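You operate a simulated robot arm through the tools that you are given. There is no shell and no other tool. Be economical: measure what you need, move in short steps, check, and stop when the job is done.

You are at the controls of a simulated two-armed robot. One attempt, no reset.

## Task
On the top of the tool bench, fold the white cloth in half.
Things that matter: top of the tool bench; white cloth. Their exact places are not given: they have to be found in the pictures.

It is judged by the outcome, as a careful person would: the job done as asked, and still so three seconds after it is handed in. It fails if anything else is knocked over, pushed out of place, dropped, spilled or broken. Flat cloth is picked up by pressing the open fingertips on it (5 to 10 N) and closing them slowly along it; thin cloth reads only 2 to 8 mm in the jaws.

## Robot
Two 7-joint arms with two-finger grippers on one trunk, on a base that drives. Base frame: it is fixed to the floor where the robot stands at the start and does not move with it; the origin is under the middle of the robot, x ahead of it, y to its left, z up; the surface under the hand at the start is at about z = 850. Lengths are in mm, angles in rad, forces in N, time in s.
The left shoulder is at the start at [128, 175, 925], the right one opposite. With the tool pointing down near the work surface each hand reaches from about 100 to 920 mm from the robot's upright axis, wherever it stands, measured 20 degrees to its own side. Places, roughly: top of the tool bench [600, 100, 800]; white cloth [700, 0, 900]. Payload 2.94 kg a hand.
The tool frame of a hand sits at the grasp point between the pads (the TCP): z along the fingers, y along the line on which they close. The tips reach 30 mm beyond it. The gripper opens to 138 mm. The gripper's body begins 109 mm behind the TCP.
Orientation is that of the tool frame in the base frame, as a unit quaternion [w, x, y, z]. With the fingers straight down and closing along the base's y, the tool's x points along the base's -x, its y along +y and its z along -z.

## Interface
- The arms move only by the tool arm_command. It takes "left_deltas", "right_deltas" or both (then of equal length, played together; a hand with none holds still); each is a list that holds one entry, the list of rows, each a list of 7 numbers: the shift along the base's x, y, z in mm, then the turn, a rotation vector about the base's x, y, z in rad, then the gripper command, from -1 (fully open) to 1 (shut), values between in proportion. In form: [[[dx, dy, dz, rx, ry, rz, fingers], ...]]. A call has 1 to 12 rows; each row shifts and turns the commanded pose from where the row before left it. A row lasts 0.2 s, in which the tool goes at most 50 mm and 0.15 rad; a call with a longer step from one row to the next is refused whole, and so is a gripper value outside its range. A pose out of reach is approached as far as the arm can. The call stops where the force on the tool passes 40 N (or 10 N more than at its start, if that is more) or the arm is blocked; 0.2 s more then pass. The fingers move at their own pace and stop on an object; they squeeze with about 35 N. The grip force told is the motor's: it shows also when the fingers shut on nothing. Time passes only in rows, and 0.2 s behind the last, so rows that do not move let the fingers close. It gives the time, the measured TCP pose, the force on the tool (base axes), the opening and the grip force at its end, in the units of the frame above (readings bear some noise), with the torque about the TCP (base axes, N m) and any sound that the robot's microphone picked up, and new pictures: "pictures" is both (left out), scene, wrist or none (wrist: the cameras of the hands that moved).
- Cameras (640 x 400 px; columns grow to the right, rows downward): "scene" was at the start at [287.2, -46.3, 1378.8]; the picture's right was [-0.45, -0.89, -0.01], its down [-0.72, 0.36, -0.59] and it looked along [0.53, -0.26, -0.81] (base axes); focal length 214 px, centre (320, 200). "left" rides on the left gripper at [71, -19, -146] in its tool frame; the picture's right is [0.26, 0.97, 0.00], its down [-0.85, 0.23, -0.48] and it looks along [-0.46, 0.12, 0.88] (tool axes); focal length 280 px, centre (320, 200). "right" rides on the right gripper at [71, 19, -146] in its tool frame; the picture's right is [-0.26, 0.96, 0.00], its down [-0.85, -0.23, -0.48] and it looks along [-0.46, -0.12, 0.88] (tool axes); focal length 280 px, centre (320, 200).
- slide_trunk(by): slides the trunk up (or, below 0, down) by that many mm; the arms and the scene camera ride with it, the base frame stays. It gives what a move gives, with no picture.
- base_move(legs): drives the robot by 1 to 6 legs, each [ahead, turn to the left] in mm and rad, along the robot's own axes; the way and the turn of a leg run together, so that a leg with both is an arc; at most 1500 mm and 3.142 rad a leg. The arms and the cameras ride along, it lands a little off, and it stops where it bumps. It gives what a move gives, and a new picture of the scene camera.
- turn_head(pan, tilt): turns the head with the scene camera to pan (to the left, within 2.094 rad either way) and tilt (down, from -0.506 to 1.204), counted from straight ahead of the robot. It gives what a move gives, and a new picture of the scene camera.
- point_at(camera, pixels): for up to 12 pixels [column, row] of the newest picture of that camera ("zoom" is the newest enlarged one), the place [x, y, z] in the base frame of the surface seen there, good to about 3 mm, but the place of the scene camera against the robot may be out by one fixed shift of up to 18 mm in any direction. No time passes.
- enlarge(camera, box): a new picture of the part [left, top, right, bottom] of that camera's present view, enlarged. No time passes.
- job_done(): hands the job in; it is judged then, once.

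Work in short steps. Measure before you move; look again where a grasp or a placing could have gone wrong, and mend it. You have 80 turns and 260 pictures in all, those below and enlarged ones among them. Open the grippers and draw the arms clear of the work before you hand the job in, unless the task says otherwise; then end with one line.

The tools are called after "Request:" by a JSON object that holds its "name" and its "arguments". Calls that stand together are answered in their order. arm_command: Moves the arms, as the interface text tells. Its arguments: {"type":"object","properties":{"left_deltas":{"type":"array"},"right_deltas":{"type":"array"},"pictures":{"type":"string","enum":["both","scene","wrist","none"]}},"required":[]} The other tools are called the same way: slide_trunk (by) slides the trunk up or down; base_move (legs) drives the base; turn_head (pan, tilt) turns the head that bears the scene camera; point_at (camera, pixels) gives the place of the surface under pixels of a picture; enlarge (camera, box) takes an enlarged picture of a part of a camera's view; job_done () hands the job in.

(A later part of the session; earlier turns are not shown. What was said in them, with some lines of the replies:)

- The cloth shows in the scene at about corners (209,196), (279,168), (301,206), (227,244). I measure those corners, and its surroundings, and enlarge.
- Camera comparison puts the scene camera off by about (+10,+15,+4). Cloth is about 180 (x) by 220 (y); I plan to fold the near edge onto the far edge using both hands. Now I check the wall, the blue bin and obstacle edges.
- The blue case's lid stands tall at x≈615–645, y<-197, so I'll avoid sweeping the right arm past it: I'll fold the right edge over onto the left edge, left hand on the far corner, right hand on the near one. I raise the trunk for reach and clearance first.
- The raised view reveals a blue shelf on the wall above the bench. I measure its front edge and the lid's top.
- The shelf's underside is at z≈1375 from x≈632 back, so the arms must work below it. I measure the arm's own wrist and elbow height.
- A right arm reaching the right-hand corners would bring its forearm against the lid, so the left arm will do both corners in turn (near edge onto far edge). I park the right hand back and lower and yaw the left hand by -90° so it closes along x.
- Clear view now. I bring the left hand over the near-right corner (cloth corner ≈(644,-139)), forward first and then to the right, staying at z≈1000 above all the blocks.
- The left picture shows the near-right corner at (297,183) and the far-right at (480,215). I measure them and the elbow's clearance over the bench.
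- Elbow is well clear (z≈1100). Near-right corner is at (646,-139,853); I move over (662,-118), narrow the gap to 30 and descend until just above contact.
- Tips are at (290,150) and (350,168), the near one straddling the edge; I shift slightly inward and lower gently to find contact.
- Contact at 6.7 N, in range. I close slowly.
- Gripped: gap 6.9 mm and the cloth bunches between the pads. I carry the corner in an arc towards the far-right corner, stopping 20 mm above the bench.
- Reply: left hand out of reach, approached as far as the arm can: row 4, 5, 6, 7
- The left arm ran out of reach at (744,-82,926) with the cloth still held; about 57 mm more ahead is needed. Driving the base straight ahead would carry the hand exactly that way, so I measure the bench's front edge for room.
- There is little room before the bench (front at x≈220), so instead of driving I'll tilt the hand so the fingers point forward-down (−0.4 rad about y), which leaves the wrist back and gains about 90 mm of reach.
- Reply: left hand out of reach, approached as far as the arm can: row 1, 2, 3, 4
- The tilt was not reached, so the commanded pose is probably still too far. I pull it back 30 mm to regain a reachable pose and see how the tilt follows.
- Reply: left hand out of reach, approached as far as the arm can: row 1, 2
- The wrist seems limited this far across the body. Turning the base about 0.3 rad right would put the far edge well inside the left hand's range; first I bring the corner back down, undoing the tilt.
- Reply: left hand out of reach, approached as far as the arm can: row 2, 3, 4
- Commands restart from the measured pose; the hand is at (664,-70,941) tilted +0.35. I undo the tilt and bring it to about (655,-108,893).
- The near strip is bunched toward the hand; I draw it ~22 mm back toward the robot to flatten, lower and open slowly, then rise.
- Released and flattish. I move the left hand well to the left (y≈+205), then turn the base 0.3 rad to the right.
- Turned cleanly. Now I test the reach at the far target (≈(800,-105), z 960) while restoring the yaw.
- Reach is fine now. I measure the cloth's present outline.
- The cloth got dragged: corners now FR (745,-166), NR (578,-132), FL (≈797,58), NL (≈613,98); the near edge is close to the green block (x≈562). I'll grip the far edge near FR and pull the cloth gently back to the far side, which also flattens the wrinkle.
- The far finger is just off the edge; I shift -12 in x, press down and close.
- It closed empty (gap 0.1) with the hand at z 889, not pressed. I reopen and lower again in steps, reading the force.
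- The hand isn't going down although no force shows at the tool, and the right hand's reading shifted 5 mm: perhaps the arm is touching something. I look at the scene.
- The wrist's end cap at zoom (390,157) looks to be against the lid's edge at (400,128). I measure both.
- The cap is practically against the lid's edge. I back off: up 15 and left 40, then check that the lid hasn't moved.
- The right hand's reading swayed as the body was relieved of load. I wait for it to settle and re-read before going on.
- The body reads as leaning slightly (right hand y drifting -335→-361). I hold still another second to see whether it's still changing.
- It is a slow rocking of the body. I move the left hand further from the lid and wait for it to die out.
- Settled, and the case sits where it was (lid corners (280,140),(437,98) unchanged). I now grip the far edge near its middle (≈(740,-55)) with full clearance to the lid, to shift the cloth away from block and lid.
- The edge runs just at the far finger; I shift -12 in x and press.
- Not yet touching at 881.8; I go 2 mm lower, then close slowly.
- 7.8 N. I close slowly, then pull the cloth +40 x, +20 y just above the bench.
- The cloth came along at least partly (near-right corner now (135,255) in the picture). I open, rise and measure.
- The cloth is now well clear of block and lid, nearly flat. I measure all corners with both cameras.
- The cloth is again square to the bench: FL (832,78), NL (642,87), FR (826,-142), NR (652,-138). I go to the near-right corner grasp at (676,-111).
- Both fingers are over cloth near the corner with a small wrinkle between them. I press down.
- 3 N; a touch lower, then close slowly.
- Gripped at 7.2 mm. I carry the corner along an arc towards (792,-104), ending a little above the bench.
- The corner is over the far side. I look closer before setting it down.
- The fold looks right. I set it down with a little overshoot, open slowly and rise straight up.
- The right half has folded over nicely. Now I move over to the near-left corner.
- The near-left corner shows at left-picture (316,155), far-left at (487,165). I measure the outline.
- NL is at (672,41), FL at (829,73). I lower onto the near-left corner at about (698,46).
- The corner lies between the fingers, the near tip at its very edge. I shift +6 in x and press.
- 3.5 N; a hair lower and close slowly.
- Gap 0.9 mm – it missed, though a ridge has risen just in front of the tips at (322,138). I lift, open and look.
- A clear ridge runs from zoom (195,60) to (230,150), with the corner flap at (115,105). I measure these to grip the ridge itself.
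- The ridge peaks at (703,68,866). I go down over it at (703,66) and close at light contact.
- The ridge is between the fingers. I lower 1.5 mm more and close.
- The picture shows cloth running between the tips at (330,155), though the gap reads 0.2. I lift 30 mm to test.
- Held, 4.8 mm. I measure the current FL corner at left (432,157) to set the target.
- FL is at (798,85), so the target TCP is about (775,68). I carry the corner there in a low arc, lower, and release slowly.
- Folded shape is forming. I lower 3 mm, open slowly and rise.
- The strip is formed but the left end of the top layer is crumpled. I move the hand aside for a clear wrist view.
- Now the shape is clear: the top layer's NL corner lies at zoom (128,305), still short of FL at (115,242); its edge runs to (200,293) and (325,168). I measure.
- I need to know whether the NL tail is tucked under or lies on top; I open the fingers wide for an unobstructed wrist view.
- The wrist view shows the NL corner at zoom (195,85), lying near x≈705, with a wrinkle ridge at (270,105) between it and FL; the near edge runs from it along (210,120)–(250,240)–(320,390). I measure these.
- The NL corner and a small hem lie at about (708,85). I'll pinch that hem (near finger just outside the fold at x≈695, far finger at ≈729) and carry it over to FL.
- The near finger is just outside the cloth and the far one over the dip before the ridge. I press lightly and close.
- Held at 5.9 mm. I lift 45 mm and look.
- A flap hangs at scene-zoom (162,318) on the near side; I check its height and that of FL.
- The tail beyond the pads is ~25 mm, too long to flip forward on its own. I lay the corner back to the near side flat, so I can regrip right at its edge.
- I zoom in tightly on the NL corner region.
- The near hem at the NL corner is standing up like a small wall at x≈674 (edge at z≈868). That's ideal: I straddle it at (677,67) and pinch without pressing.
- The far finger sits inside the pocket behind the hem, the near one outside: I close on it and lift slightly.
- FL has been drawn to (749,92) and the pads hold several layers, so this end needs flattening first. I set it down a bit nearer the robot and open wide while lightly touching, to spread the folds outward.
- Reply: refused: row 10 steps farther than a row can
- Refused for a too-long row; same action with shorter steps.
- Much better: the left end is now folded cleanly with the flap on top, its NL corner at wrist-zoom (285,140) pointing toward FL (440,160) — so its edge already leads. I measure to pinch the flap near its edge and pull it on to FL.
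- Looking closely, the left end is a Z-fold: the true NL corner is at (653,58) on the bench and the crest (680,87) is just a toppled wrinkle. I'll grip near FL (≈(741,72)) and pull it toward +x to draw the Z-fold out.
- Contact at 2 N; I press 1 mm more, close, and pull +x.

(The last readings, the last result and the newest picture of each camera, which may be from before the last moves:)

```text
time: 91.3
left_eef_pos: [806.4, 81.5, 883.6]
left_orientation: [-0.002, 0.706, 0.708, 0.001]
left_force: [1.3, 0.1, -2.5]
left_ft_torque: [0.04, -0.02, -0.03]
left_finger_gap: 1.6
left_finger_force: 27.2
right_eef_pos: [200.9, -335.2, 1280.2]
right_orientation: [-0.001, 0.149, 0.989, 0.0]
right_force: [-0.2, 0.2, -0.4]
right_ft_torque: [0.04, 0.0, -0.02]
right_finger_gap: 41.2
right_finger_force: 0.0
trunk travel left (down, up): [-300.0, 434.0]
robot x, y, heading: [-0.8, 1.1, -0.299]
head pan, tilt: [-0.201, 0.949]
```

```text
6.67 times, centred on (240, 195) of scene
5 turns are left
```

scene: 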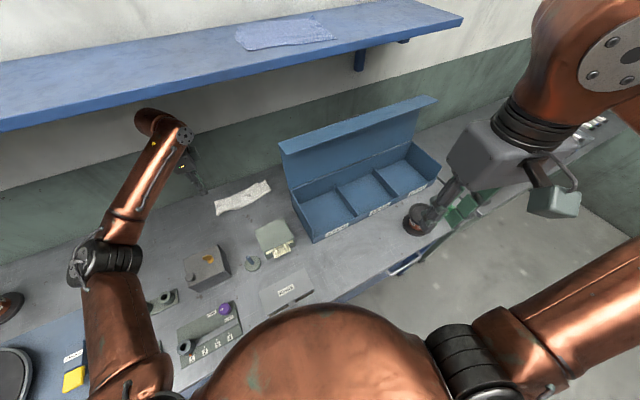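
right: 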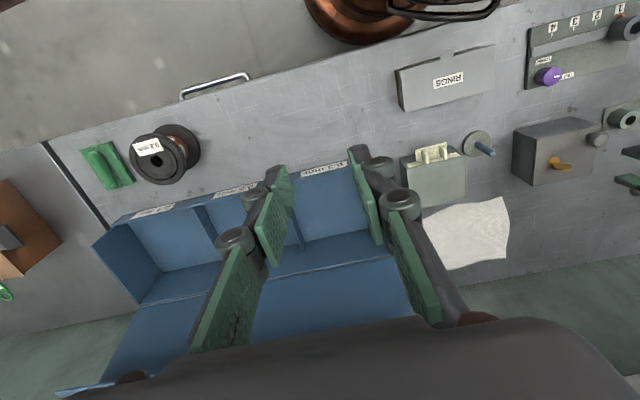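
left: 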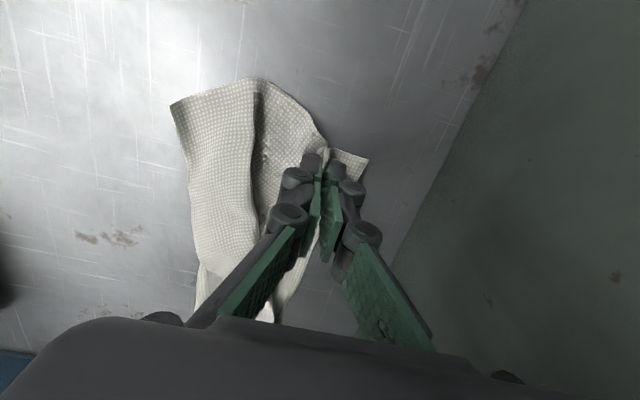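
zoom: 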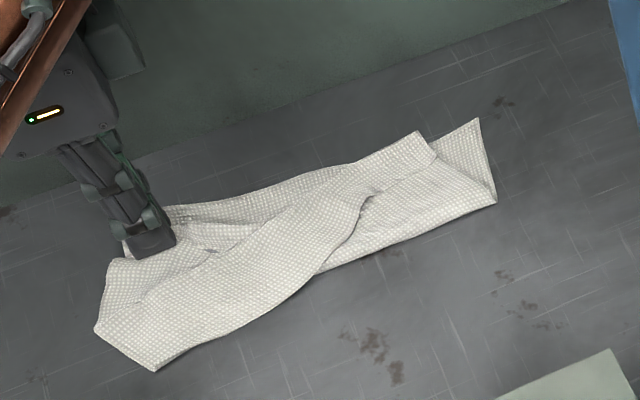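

Five turns left. From the wrist picture I compute NL ≈ (708,101) (pixel (171,104)) flat on the bench, FL ≈ (834,99). I release FL, rise, and go down over the near edge at (732,78).

Request:
{"name": "arm_command", "arguments": {"left_deltas": [[[0, 0, 0, 0, 0, 0, 0.85], [0, 0, 0, 0, 0, 0, 0.72], [0, 0, 0, 0, 0, 0, 0.62], [0, 0, 15, 0, 0, 0, 0.62], [0, 0, 40, 0, 0, 0, 0.62], [-37, -2, 0, 0, 0, 0, 0.62], [-37, -2, 0, 0, 0, 0, 0.62], [0, 0, -38, 0, 0, 0, 0.62], [0, 0, -15, 0, 0, 0, 0.62], [0, 0, -3, 0, 0, 0, 0.62], [0, 0, -1.5, 0, 0, 0, 0.62], [0, 0, 0, 0, 0, 0, 0.62]]], "pictures": "wrist"}}

```text
time: 93.9
left_eef_pos: [731.3, 75.4, 881.7]
left_orientation: [0.0, 0.707, 0.707, 0.0]
left_force: [-0.4, -1.1, 2.9]
left_ft_torque: [-0.03, -0.07, 0.0]
left_finger_gap: 25.8
left_finger_force: 0.1
right_eef_pos: [200.4, -336.0, 1278.9]
right_orientation: [-0.001, 0.148, 0.989, 0.0]
right_force: [0.4, -0.8, 0.1]
right_ft_torque: [-0.02, -0.05, -0.01]
right_finger_gap: 41.4
right_finger_force: 0.1
trunk travel left (down, up): [-300.0, 434.0]
robot x, y, heading: [0.7, 1.9, -0.3]
head pan, tilt: [-0.201, 0.949]
4 turns are left
```

left: 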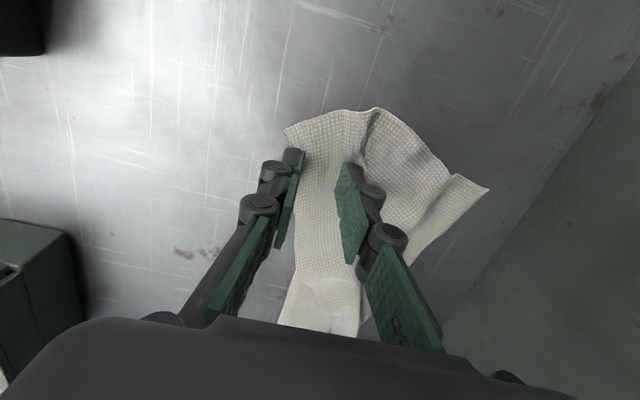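

Very well placed: near pad on the near edge, far pad just before the ridge, 2.9 N. I press 1 mm more, close slowly, and begin the lift.

Request:
{"name": "arm_command", "arguments": {"left_deltas": [[[0, 0, -1.2, 0, 0, 0, 0.62], [0, 0, 0, 0, 0, 0, 0.68], [0, 0, 0, 0, 0, 0, 0.75], [0, 0, 0, 0, 0, 0, 0.82], [0, 0, 0, 0, 0, 0, 0.9], [0, 0, 0, 0, 0, 0, 0.97], [0, 0, 0, 0, 0, 0, 1], [0, 0, 0, 0, 0, 0, 1], [3, 0, 16, 0, 0, 0, 1], [8, 0, 16, 0, 0, 0, 1], [12, 0, 12, 0, 0, 0, 1], [0, 0, 0, 0, 0, 0, 1]]], "pictures": "wrist"}}

```text
time: 96.5
left_eef_pos: [754.8, 77.0, 923.8]
left_orientation: [-0.002, 0.706, 0.708, -0.001]
left_force: [0.8, -0.5, 0.5]
left_ft_torque: [0.01, -0.03, -0.01]
left_finger_gap: 4.9
left_finger_force: 30.4
right_eef_pos: [200.1, -334.2, 1280.2]
right_orientation: [-0.001, 0.148, 0.989, 0.0]
right_force: [0.1, 0.3, 0.6]
right_ft_torque: [-0.02, -0.01, 0.03]
right_finger_gap: 41.5
right_finger_force: 0.1
trunk travel left (down, up): [-300.0, 434.0]
robot x, y, heading: [-3.4, 3.2, -0.297]
head pan, tilt: [-0.201, 0.949]
3 turns are left
```

left: 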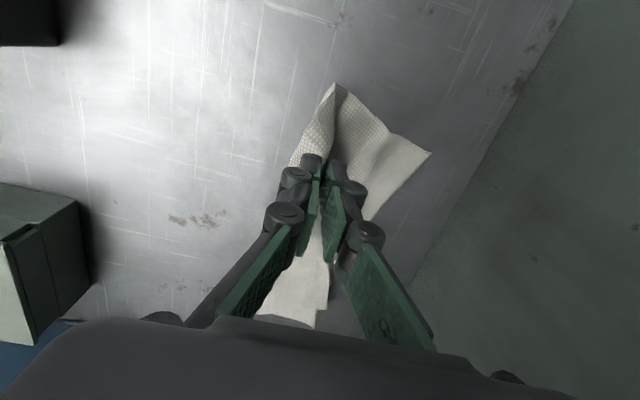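

Held at 4.9 mm; FL is at ≈(840,100). I carry the corner over to it, set down, release slowly, and rise to the left.

Request:
{"name": "arm_command", "arguments": {"left_deltas": [[[18, 1, 4, 0, 0, 0, 1], [18, 1, -8, 0, 0, 0, 1], [13, 0, -14, 0, 0, 0, 1], [6, 0, -14, 0, 0, 0, 1], [0, 0, -7, 0, 0, 0, 1], [0, 0, 0, 0, 0, 0, 0.9], [0, 0, 0, 0, 0, 0, 0.8], [0, 0, 0, 0, 0, 0, 0.72], [0, 0, 15, 0, 0, 0, 0.72], [0, 0, 40, 0, 0, 0, 0.72], [-5, 35, 25, 0, 0, 0, 0.6], [-10, 40, 10, 0, 0, 0, 0.3]]], "pictures": "both"}}

```text
time: 99.1
left_eef_pos: [795.4, 151.8, 975.6]
left_orientation: [-0.002, 0.706, 0.708, 0.0]
left_force: [-0.7, 0.1, 0.1]
left_ft_torque: [0.02, -0.04, -0.02]
left_finger_gap: 48.2
left_finger_force: 0.0
right_eef_pos: [199.1, -334.1, 1280.5]
right_orientation: [0.0, 0.149, 0.989, 0.0]
right_force: [-0.8, -0.9, 0.0]
right_ft_torque: [-0.04, 0.01, -0.03]
right_finger_gap: 41.6
right_finger_force: 0.0
trunk travel left (down, up): [-300.0, 434.0]
robot x, y, heading: [2.5, 3.5, -0.303]
head pan, tilt: [-0.201, 0.949]
2 turns are left
```

scene: 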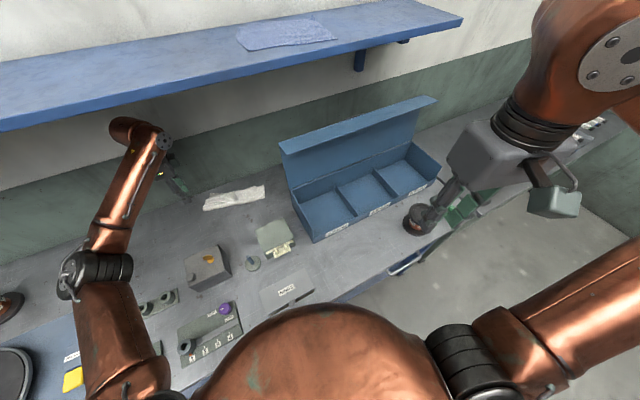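
left: 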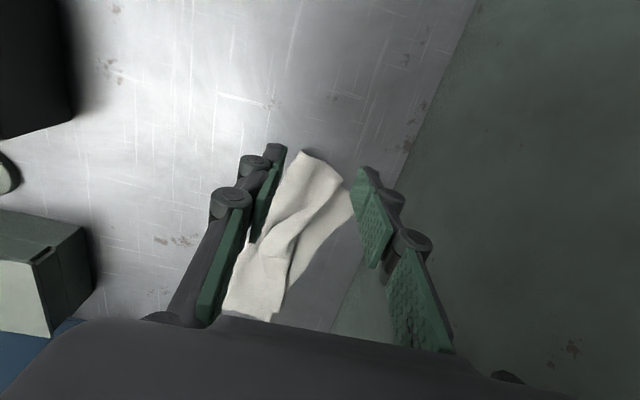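

The corner now lies at the far edge and the cloth is a folded strip. I draw the arm clear, back and to the left below the shelf, fingers open.

Request:
{"name": "arm_command", "arguments": {"left_deltas": [[[-20, 40, 10, 0, 0, 0, -0.2], [-40, 20, 10, 0, 0, 0, -0.5], [-45, 10, 5, 0, 0, 0, -1], [-45, 10, 5, 0, 0, 0, -1], [-45, 10, 5, 0, 0, 0, -1], [-40, 10, 5, 0, 0, 0, -1], [0, 0, 0, 0, 0, 0, -1]]], "pictures": "scene"}}

```text
time: 100.7
left_eef_pos: [560.1, 255.0, 1016.1]
left_orientation: [-0.001, 0.706, 0.708, -0.001]
left_force: [0.3, -0.2, 0.4]
left_ft_torque: [-0.02, 0.03, -0.01]
left_finger_gap: 138.1
left_finger_force: 0.0
right_eef_pos: [201.3, -334.7, 1279.6]
right_orientation: [-0.001, 0.149, 0.989, 0.001]
right_force: [0.6, -0.8, 0.5]
right_ft_torque: [-0.01, 0.06, -0.03]
right_finger_gap: 41.1
right_finger_force: 0.1
trunk travel left (down, up): [-300.0, 434.0]
robot x, y, heading: [1.5, -0.5, -0.299]
head pan, tilt: [-0.201, 0.949]
1 turns are left
```

scene: 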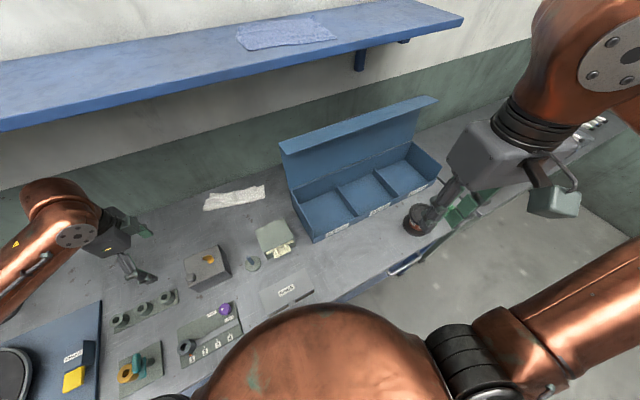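

The cloth lies as a half-folded strip at (235,197), everything else is in place and the arms are clear; I hand in.

Request:
{"name": "job_done", "arguments": {}}

```text
The job is handed in.
```

The white cloth is folded in half, near edge over far edge, on the tool bench. The top layer is uneven: it is offset roughly 30 mm at the right end and slightly wrinkled. The robot's left wrist apparently touched the blue case's lid once, but the pictures show the case and everything else on the bench still in place.
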